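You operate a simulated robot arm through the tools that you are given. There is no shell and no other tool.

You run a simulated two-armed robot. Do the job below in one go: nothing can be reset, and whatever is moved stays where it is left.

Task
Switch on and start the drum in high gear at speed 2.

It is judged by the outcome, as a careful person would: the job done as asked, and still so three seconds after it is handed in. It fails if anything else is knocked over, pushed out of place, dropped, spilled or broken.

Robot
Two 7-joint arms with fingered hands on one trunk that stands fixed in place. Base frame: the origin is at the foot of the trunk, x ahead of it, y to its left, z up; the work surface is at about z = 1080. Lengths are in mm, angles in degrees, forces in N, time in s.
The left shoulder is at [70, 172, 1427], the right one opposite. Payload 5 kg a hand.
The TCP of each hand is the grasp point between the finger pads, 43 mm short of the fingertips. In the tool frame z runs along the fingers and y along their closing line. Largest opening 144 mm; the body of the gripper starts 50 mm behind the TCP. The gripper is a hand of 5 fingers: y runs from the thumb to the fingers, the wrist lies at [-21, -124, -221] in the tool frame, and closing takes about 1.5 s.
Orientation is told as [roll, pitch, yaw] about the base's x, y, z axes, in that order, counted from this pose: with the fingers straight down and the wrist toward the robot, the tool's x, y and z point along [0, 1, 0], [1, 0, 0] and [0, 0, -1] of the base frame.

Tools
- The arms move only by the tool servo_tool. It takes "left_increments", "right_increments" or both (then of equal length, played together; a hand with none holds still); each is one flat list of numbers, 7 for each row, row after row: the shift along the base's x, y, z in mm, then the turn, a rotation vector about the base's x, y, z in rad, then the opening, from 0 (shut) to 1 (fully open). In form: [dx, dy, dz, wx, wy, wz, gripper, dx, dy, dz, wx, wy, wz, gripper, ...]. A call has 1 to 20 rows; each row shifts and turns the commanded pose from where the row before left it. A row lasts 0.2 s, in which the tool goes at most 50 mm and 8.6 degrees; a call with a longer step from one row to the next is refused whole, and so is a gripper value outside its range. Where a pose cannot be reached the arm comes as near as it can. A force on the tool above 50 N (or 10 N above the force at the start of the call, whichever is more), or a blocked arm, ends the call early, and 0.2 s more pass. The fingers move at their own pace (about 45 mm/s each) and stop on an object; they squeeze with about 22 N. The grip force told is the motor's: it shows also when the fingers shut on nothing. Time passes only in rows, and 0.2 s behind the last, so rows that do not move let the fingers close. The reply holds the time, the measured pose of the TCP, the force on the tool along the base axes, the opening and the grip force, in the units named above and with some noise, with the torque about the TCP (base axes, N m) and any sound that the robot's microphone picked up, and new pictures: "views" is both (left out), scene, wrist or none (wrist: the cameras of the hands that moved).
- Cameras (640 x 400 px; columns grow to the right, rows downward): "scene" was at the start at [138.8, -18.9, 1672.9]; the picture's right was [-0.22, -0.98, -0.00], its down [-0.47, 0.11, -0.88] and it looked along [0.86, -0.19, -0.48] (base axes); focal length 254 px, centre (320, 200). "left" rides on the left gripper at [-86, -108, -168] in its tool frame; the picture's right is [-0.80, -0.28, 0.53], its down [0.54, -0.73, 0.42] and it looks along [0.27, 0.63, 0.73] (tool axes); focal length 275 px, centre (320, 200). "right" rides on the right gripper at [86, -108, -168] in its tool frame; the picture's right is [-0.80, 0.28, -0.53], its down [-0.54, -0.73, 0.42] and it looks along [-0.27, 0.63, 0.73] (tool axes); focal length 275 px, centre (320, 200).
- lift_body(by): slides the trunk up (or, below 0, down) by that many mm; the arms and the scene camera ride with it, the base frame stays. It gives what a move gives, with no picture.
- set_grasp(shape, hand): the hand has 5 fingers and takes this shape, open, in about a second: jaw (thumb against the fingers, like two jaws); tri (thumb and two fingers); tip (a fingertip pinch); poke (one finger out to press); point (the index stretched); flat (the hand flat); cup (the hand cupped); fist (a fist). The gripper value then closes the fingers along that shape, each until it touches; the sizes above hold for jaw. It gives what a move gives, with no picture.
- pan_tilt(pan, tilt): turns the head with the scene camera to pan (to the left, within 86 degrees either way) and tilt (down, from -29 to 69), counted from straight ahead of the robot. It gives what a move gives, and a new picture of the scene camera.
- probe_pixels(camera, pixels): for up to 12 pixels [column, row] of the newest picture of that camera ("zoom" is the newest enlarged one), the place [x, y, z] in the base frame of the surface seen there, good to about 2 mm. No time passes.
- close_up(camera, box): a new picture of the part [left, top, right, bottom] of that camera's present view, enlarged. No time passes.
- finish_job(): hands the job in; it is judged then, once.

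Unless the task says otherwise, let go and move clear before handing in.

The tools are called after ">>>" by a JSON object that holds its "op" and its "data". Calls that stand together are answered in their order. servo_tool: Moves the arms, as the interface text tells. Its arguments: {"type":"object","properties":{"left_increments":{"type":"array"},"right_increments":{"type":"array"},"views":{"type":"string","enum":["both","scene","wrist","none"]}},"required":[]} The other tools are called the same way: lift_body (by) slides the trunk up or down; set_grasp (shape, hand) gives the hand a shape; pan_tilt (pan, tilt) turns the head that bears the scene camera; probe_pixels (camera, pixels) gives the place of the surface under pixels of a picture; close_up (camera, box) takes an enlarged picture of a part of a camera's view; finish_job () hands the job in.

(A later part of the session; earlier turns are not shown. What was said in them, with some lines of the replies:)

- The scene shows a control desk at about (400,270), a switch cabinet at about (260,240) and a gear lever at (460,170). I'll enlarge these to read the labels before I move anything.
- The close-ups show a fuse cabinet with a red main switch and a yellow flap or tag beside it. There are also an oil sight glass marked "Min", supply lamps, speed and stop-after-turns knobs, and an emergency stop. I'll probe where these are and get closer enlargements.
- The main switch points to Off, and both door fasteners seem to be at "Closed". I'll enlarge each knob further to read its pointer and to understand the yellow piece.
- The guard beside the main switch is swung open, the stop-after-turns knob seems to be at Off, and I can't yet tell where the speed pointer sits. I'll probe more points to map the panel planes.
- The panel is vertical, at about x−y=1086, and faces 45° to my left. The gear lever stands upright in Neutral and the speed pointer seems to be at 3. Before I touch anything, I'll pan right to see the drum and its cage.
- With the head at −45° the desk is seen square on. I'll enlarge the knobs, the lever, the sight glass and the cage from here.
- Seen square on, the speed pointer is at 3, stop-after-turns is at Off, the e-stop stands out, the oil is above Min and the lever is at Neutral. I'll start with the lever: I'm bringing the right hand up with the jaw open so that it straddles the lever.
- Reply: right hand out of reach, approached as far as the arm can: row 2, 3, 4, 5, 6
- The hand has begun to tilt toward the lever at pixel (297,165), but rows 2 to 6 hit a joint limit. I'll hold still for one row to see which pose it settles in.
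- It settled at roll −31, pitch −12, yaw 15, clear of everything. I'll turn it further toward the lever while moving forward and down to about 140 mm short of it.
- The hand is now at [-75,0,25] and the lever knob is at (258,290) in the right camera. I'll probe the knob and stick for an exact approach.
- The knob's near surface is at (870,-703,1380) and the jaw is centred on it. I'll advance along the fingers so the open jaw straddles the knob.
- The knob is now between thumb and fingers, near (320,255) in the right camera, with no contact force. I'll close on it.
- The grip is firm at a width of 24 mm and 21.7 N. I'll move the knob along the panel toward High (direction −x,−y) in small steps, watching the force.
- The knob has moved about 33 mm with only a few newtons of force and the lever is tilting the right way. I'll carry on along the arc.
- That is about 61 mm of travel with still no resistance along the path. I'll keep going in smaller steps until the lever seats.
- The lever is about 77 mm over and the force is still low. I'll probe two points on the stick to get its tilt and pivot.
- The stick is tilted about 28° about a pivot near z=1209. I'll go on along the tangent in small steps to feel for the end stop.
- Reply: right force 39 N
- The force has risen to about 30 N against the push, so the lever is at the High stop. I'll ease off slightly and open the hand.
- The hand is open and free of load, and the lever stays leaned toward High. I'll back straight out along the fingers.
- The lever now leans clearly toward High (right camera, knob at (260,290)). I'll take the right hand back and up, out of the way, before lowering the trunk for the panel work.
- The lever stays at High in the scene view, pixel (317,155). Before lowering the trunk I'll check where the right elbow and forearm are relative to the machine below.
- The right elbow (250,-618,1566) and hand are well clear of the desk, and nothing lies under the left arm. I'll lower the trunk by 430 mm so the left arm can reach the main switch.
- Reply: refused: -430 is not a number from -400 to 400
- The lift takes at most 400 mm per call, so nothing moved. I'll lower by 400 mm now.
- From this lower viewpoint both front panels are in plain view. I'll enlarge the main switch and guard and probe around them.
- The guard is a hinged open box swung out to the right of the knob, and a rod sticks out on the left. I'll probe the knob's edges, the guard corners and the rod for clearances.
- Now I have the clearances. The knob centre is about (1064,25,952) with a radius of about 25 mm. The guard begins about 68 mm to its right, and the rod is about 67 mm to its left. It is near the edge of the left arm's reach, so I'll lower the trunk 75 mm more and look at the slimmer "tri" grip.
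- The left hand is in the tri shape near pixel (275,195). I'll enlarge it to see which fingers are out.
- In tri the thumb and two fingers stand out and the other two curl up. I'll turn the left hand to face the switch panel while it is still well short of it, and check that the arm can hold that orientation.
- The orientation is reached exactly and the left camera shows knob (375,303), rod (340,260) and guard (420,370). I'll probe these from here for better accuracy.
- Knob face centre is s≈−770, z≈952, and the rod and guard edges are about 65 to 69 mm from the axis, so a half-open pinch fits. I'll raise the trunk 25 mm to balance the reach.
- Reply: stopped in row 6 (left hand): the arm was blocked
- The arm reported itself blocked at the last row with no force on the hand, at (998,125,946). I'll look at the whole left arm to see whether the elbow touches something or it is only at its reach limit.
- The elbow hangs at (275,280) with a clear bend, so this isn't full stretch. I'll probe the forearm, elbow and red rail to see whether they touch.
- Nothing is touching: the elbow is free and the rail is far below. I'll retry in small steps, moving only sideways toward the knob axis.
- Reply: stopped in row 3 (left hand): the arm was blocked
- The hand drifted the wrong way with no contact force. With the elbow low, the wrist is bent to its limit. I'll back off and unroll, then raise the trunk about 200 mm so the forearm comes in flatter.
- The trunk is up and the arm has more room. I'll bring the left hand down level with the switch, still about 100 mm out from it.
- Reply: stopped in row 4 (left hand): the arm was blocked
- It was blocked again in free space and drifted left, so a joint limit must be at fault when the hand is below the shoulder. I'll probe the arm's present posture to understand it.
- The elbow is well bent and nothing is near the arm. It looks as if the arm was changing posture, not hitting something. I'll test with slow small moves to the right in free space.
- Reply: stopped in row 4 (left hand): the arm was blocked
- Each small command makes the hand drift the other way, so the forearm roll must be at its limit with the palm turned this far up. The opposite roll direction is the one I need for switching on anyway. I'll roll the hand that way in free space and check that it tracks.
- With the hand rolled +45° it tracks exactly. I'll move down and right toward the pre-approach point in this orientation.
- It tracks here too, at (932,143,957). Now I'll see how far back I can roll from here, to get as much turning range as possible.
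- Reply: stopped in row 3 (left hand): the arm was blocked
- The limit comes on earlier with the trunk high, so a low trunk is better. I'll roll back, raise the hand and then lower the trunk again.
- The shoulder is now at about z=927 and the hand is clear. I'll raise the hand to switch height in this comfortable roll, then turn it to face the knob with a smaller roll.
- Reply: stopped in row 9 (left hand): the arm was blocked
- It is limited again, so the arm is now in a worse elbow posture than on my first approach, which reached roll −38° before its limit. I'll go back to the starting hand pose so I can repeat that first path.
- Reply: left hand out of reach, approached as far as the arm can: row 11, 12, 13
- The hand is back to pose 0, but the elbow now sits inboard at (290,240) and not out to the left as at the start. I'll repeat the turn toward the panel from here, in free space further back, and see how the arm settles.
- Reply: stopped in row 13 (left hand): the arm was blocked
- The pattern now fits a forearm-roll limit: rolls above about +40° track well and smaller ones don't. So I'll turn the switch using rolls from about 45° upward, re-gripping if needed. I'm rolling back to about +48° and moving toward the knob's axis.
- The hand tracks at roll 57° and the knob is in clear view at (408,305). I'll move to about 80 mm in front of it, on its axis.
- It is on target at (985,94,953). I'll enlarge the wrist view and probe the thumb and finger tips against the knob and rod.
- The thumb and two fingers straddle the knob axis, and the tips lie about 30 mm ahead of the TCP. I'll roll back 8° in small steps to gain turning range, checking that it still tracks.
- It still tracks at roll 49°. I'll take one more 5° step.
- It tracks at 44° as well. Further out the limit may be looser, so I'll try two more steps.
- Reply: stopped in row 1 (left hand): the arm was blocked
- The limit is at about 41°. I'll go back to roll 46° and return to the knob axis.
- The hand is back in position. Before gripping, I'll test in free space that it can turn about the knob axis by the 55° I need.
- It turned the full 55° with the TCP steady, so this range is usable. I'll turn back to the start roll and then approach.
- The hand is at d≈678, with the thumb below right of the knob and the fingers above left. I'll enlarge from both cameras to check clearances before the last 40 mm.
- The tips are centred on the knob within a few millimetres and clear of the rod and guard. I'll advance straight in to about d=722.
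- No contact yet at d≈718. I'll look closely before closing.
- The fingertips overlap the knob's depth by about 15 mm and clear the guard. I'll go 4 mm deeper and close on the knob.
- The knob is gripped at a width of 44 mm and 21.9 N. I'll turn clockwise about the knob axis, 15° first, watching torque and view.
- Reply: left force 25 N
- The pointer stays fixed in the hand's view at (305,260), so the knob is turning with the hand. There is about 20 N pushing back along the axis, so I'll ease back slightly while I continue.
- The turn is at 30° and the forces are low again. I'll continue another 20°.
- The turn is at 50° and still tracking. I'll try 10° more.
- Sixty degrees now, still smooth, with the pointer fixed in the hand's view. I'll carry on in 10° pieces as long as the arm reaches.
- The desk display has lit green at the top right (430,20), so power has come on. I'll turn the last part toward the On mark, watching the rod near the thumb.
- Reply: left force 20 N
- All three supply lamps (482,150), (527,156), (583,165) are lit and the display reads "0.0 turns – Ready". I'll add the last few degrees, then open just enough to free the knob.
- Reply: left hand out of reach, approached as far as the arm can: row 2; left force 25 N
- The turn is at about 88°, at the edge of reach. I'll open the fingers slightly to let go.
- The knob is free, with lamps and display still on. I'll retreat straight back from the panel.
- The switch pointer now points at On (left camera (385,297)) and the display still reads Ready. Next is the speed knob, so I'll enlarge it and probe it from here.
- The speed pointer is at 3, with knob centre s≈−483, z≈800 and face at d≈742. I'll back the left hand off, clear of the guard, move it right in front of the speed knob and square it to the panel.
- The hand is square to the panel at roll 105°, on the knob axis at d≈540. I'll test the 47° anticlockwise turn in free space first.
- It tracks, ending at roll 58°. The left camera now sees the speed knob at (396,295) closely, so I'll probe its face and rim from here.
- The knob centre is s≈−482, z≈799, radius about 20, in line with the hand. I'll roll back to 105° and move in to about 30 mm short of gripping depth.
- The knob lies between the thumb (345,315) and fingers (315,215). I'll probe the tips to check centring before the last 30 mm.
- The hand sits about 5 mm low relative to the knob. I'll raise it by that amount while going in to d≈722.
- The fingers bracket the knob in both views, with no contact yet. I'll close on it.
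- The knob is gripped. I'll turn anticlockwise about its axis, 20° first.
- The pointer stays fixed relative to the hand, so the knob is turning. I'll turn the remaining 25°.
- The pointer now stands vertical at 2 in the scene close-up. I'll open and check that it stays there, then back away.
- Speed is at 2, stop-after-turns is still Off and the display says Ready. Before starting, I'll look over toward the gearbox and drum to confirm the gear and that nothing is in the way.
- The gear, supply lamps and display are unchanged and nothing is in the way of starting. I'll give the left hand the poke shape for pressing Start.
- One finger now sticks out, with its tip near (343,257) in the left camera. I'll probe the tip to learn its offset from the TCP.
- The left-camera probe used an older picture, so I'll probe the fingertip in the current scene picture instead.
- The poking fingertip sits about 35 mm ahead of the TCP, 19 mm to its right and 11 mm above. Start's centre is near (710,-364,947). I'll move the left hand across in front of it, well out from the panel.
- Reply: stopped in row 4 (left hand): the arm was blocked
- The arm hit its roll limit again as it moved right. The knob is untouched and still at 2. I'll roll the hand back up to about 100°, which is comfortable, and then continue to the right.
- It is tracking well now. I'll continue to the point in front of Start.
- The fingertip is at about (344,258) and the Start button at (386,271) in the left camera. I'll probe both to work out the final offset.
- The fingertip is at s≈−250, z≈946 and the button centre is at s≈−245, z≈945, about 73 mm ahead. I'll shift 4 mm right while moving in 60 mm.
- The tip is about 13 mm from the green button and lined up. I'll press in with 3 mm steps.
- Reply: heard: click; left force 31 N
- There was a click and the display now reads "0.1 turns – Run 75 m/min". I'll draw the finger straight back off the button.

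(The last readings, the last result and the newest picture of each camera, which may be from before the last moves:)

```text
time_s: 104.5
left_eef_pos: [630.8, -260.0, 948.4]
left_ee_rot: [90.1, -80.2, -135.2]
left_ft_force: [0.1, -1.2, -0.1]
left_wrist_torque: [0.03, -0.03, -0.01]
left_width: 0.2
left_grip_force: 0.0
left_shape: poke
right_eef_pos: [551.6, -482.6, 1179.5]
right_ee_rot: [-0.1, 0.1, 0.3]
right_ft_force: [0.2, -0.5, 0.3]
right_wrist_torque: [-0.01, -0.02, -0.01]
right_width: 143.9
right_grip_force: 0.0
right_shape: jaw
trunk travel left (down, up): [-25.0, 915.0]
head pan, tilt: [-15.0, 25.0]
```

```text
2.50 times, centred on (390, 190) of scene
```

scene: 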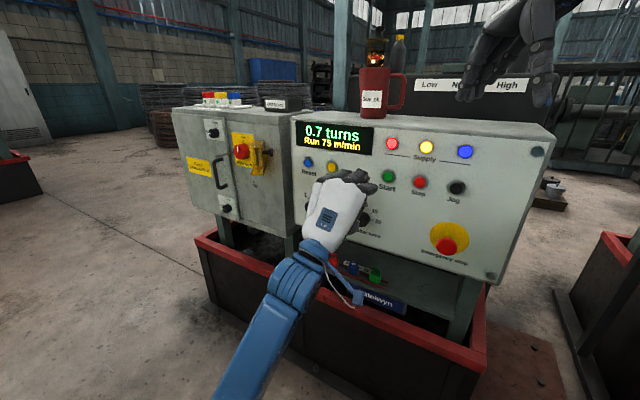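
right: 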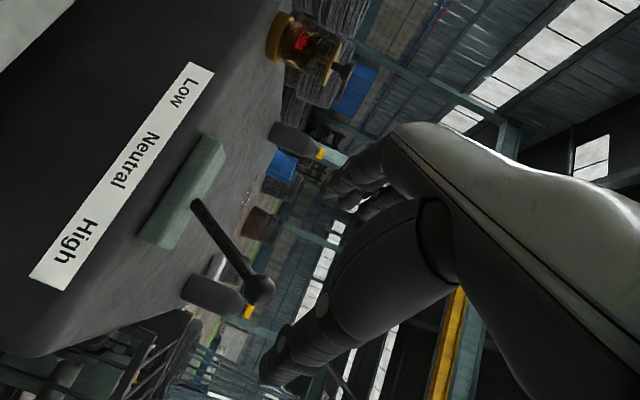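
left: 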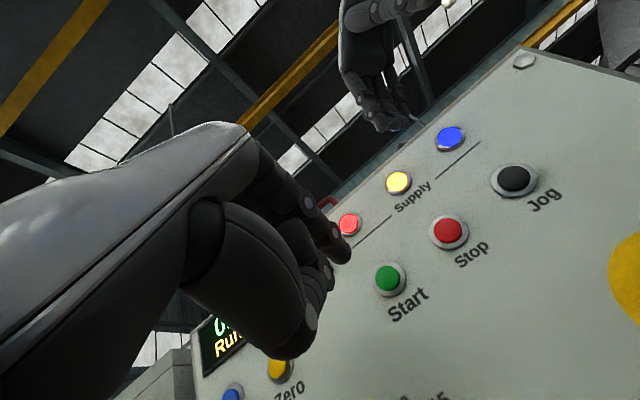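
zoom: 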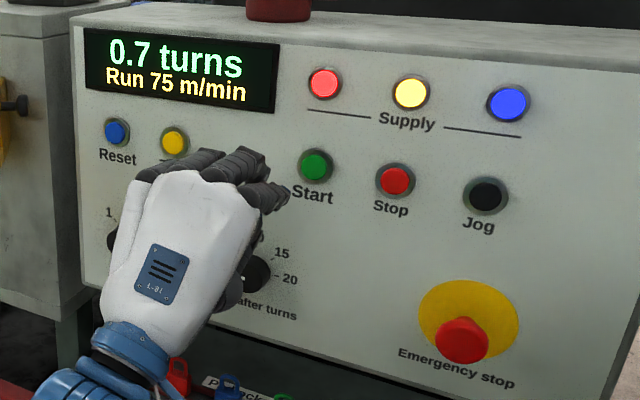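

The drum is running: 0.7 turns, 75 m/min, all lamps lit. I'll move the hand further away and check the knobs, the lever and that it keeps running.

>>> {"op": "servo_tool", "data": {"left_increments": [0, 20, 0, 0, 0, 0, 1, 0, 20, 0, 0, 0, 0, 1, 0, 20, 0, 0, 0, 0, 1, 0, 20, 0, 0, 0, 0, 1, 0, 20, 0, 0, 0, 0, 1, 0, 20, 0, 0, 0, 0, 1, 0, 20, 0, 0, 0, 0, 1], "views": "both"}}

>>> {"op": "close_up", "data": {"camera": "scene", "box": [170, 85, 500, 290]}}

>>> {"op": "close_up", "data": {"camera": "scene", "box": [300, 180, 400, 250]}}

```text
time_s: 106.1
left_eef_pos: [632.5, -122.1, 949.9]
left_ee_rot: [90.0, -80.2, -135.2]
left_ft_force: [-0.7, 0.2, -0.1]
left_wrist_torque: [-0.03, 0.0, 0.0]
left_width: 0.0
left_grip_force: 0.0
left_shape: poke
right_eef_pos: [551.3, -481.7, 1180.1]
right_ee_rot: [-0.1, 0.1, 0.3]
right_ft_force: [-0.8, -0.3, 0.5]
right_wrist_torque: [0.02, 0.0, 0.0]
right_width: 143.9
right_grip_force: 0.1
right_shape: jaw
trunk travel left (down, up): [-25.0, 915.0]
head pan, tilt: [-15.0, 25.0]
```

scene: 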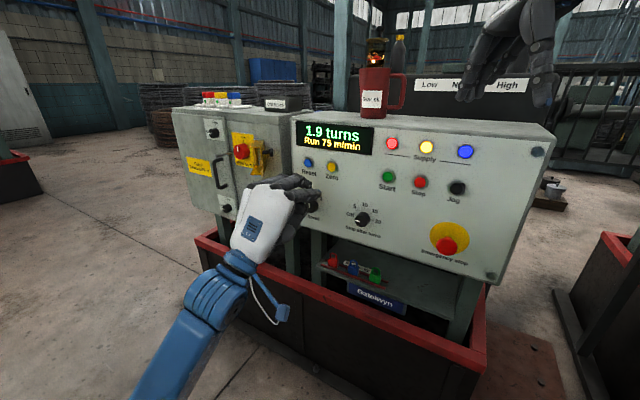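
left: 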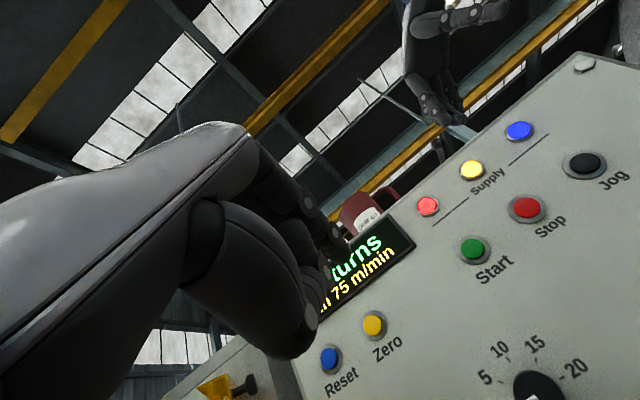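

```text
1.94 times, centred on (335, 188) of scene
```

zoom: 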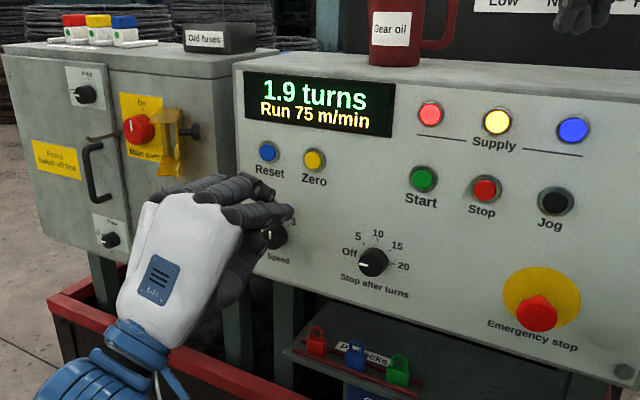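

```text
5.71 times, centred on (350, 215) of scene
```

zoom: 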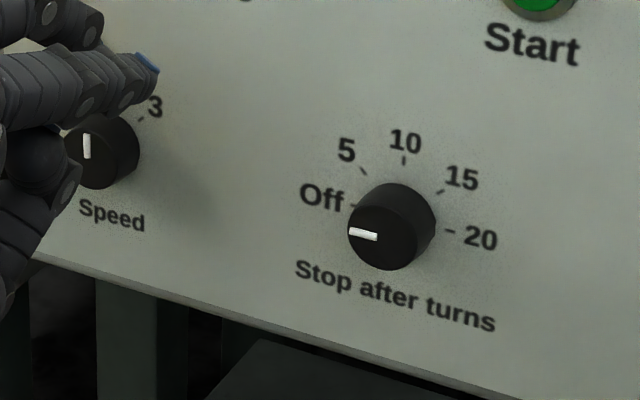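

It is running steadily: 1.9 turns, speed pointer at 2, stop-after-turns Off. I'll take one more look at the gear lever and the main switch before handing in.

>>> {"op": "close_up", "data": {"camera": "scene", "box": [220, 130, 280, 180]}}

>>> {"op": "pan_tilt", "data": {"pan": -45, "tilt": 5}}

>>> {"op": "close_up", "data": {"camera": "scene", "box": [180, 80, 480, 240]}}

```text
8.00 times, centred on (250, 155) of scene
```

zoom: 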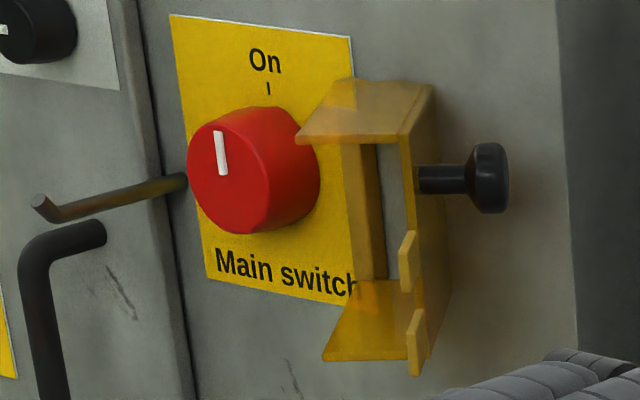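

```text
time_s: 107.1
left_eef_pos: [632.2, -121.3, 949.6]
left_ee_rot: [90.0, -80.2, -135.1]
left_ft_force: [-0.8, -0.9, -0.2]
left_wrist_torque: [0.02, -0.01, -0.02]
left_width: 0.1
left_grip_force: 0.1
left_shape: poke
right_eef_pos: [552.6, -481.5, 1178.5]
right_ee_rot: [0.0, 0.2, 0.4]
right_ft_force: [0.1, 0.1, -0.8]
right_wrist_torque: [0.0, -0.01, -0.01]
right_width: 144.0
right_grip_force: 0.1
right_shape: jaw
trunk travel left (down, up): [-25.0, 915.0]
head pan, tilt: [-45.0, 5.0]
```

scene: 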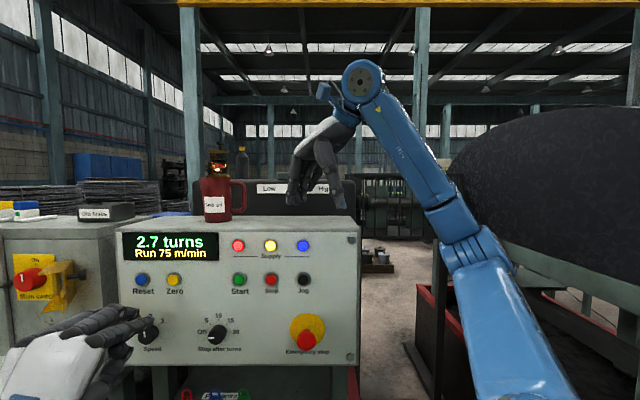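

```text
2.13 times, centred on (330, 160) of scene
```

zoom: 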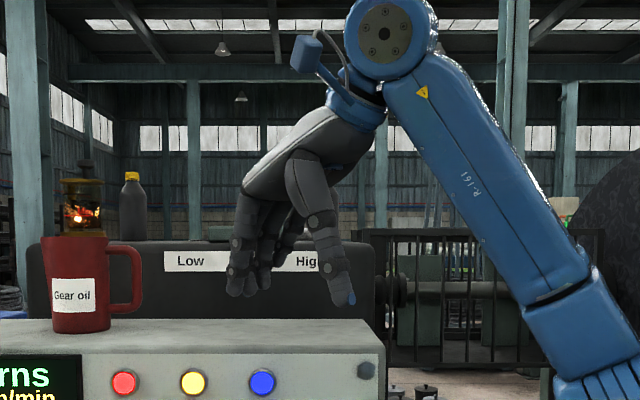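

Main switch is at On and the display counts 2.7 turns at 75 m/min, but my right hand hides the lever. I'll raise the trunk, which also takes both hands further clear, and look at the lever from above.

>>> {"op": "lift_body", "data": {"by": 350}}

>>> {"op": "pan_tilt", "data": {"pan": -42, "tilt": 25}}

>>> {"op": "close_up", "data": {"camera": "scene", "box": [150, 90, 450, 300]}}

```text
time_s: 110.5
left_eef_pos: [633.1, -122.4, 1299.2]
left_ee_rot: [89.9, -80.2, -135.1]
left_ft_force: [-0.2, -0.2, -1.4]
left_wrist_torque: [0.0, 0.03, -0.05]
left_width: 0.0
left_grip_force: 0.0
left_shape: poke
right_eef_pos: [551.8, -482.5, 1529.1]
right_ee_rot: [0.0, 0.1, 0.4]
right_ft_force: [-0.9, 0.0, 0.5]
right_wrist_torque: [0.01, 0.01, 0.0]
right_width: 143.7
right_grip_force: 0.0
right_shape: jaw
trunk travel left (down, up): [-375.0, 565.0]
head pan, tilt: [-45.0, 5.0]
```

```text
time_s: 111.3
left_eef_pos: [632.3, -121.8, 1300.3]
left_ee_rot: [90.2, -80.2, -135.2]
left_ft_force: [0.9, 0.0, 0.3]
left_wrist_torque: [-0.02, 0.01, -0.02]
left_width: 0.0
left_grip_force: 0.0
left_shape: poke
right_eef_pos: [553.0, -482.2, 1529.8]
right_ee_rot: [-0.2, 0.0, 0.3]
right_ft_force: [0.6, 0.5, 0.2]
right_wrist_torque: [0.02, -0.01, 0.01]
right_width: 143.9
right_grip_force: 0.1
right_shape: jaw
trunk travel left (down, up): [-375.0, 565.0]
head pan, tilt: [-42.0, 25.0]
```

scene: 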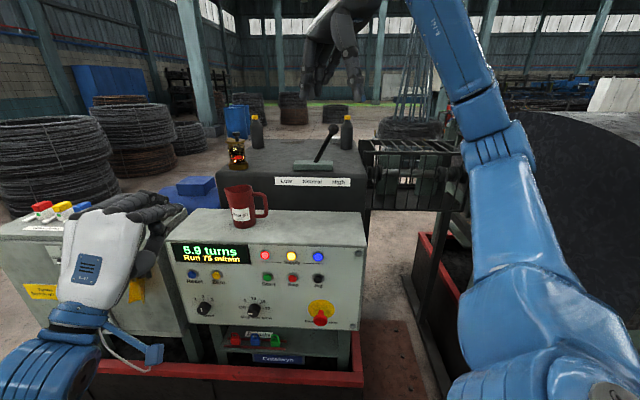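

```text
1.90 times, centred on (300, 195) of scene
```

zoom: 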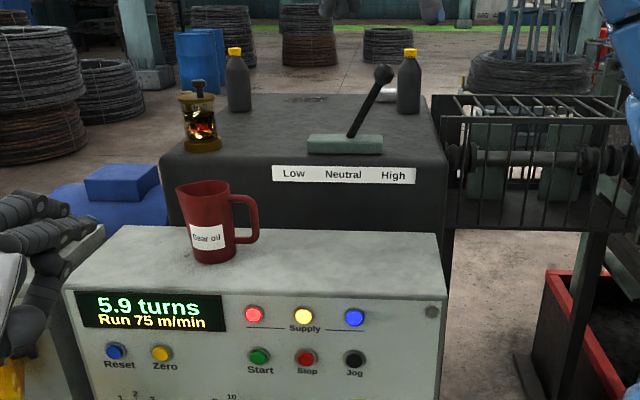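

The lever leans to High (zoom (370,100)), the display shows 5.9 turns at 75 m/min, and all supply lamps are lit. The jug, bottles and sight glass are upright and both hands are clear, so I'm handing in.

>>> {"op": "finish_job", "data": {}}

```text
The job is handed in.
```

The drum is running in high gear at speed 2, and I've handed the job in. At my last look the display read 5.9 turns at 75 m/min.

- **Gear:** I moved the lever from Neutral to High, and it was still there with the drum running.
- **Power:** I turned the main switch from Off to On. All three supply lamps came on and stayed lit, and no fuse needed changing.
- **Speed:** I turned the knob from 3 to 2.
- **Start:** I pressed Start once and heard a click, and the display changed to Run. Stop-after-turns was already at Off, and I left it there so the drum keeps running.

In my last views the jug, bottles and sight glass were upright and in place, and both hands were clear of the machine. The left arm stopped several times at its joint limits while I was lining it up. None of those stops showed any force on the hand.
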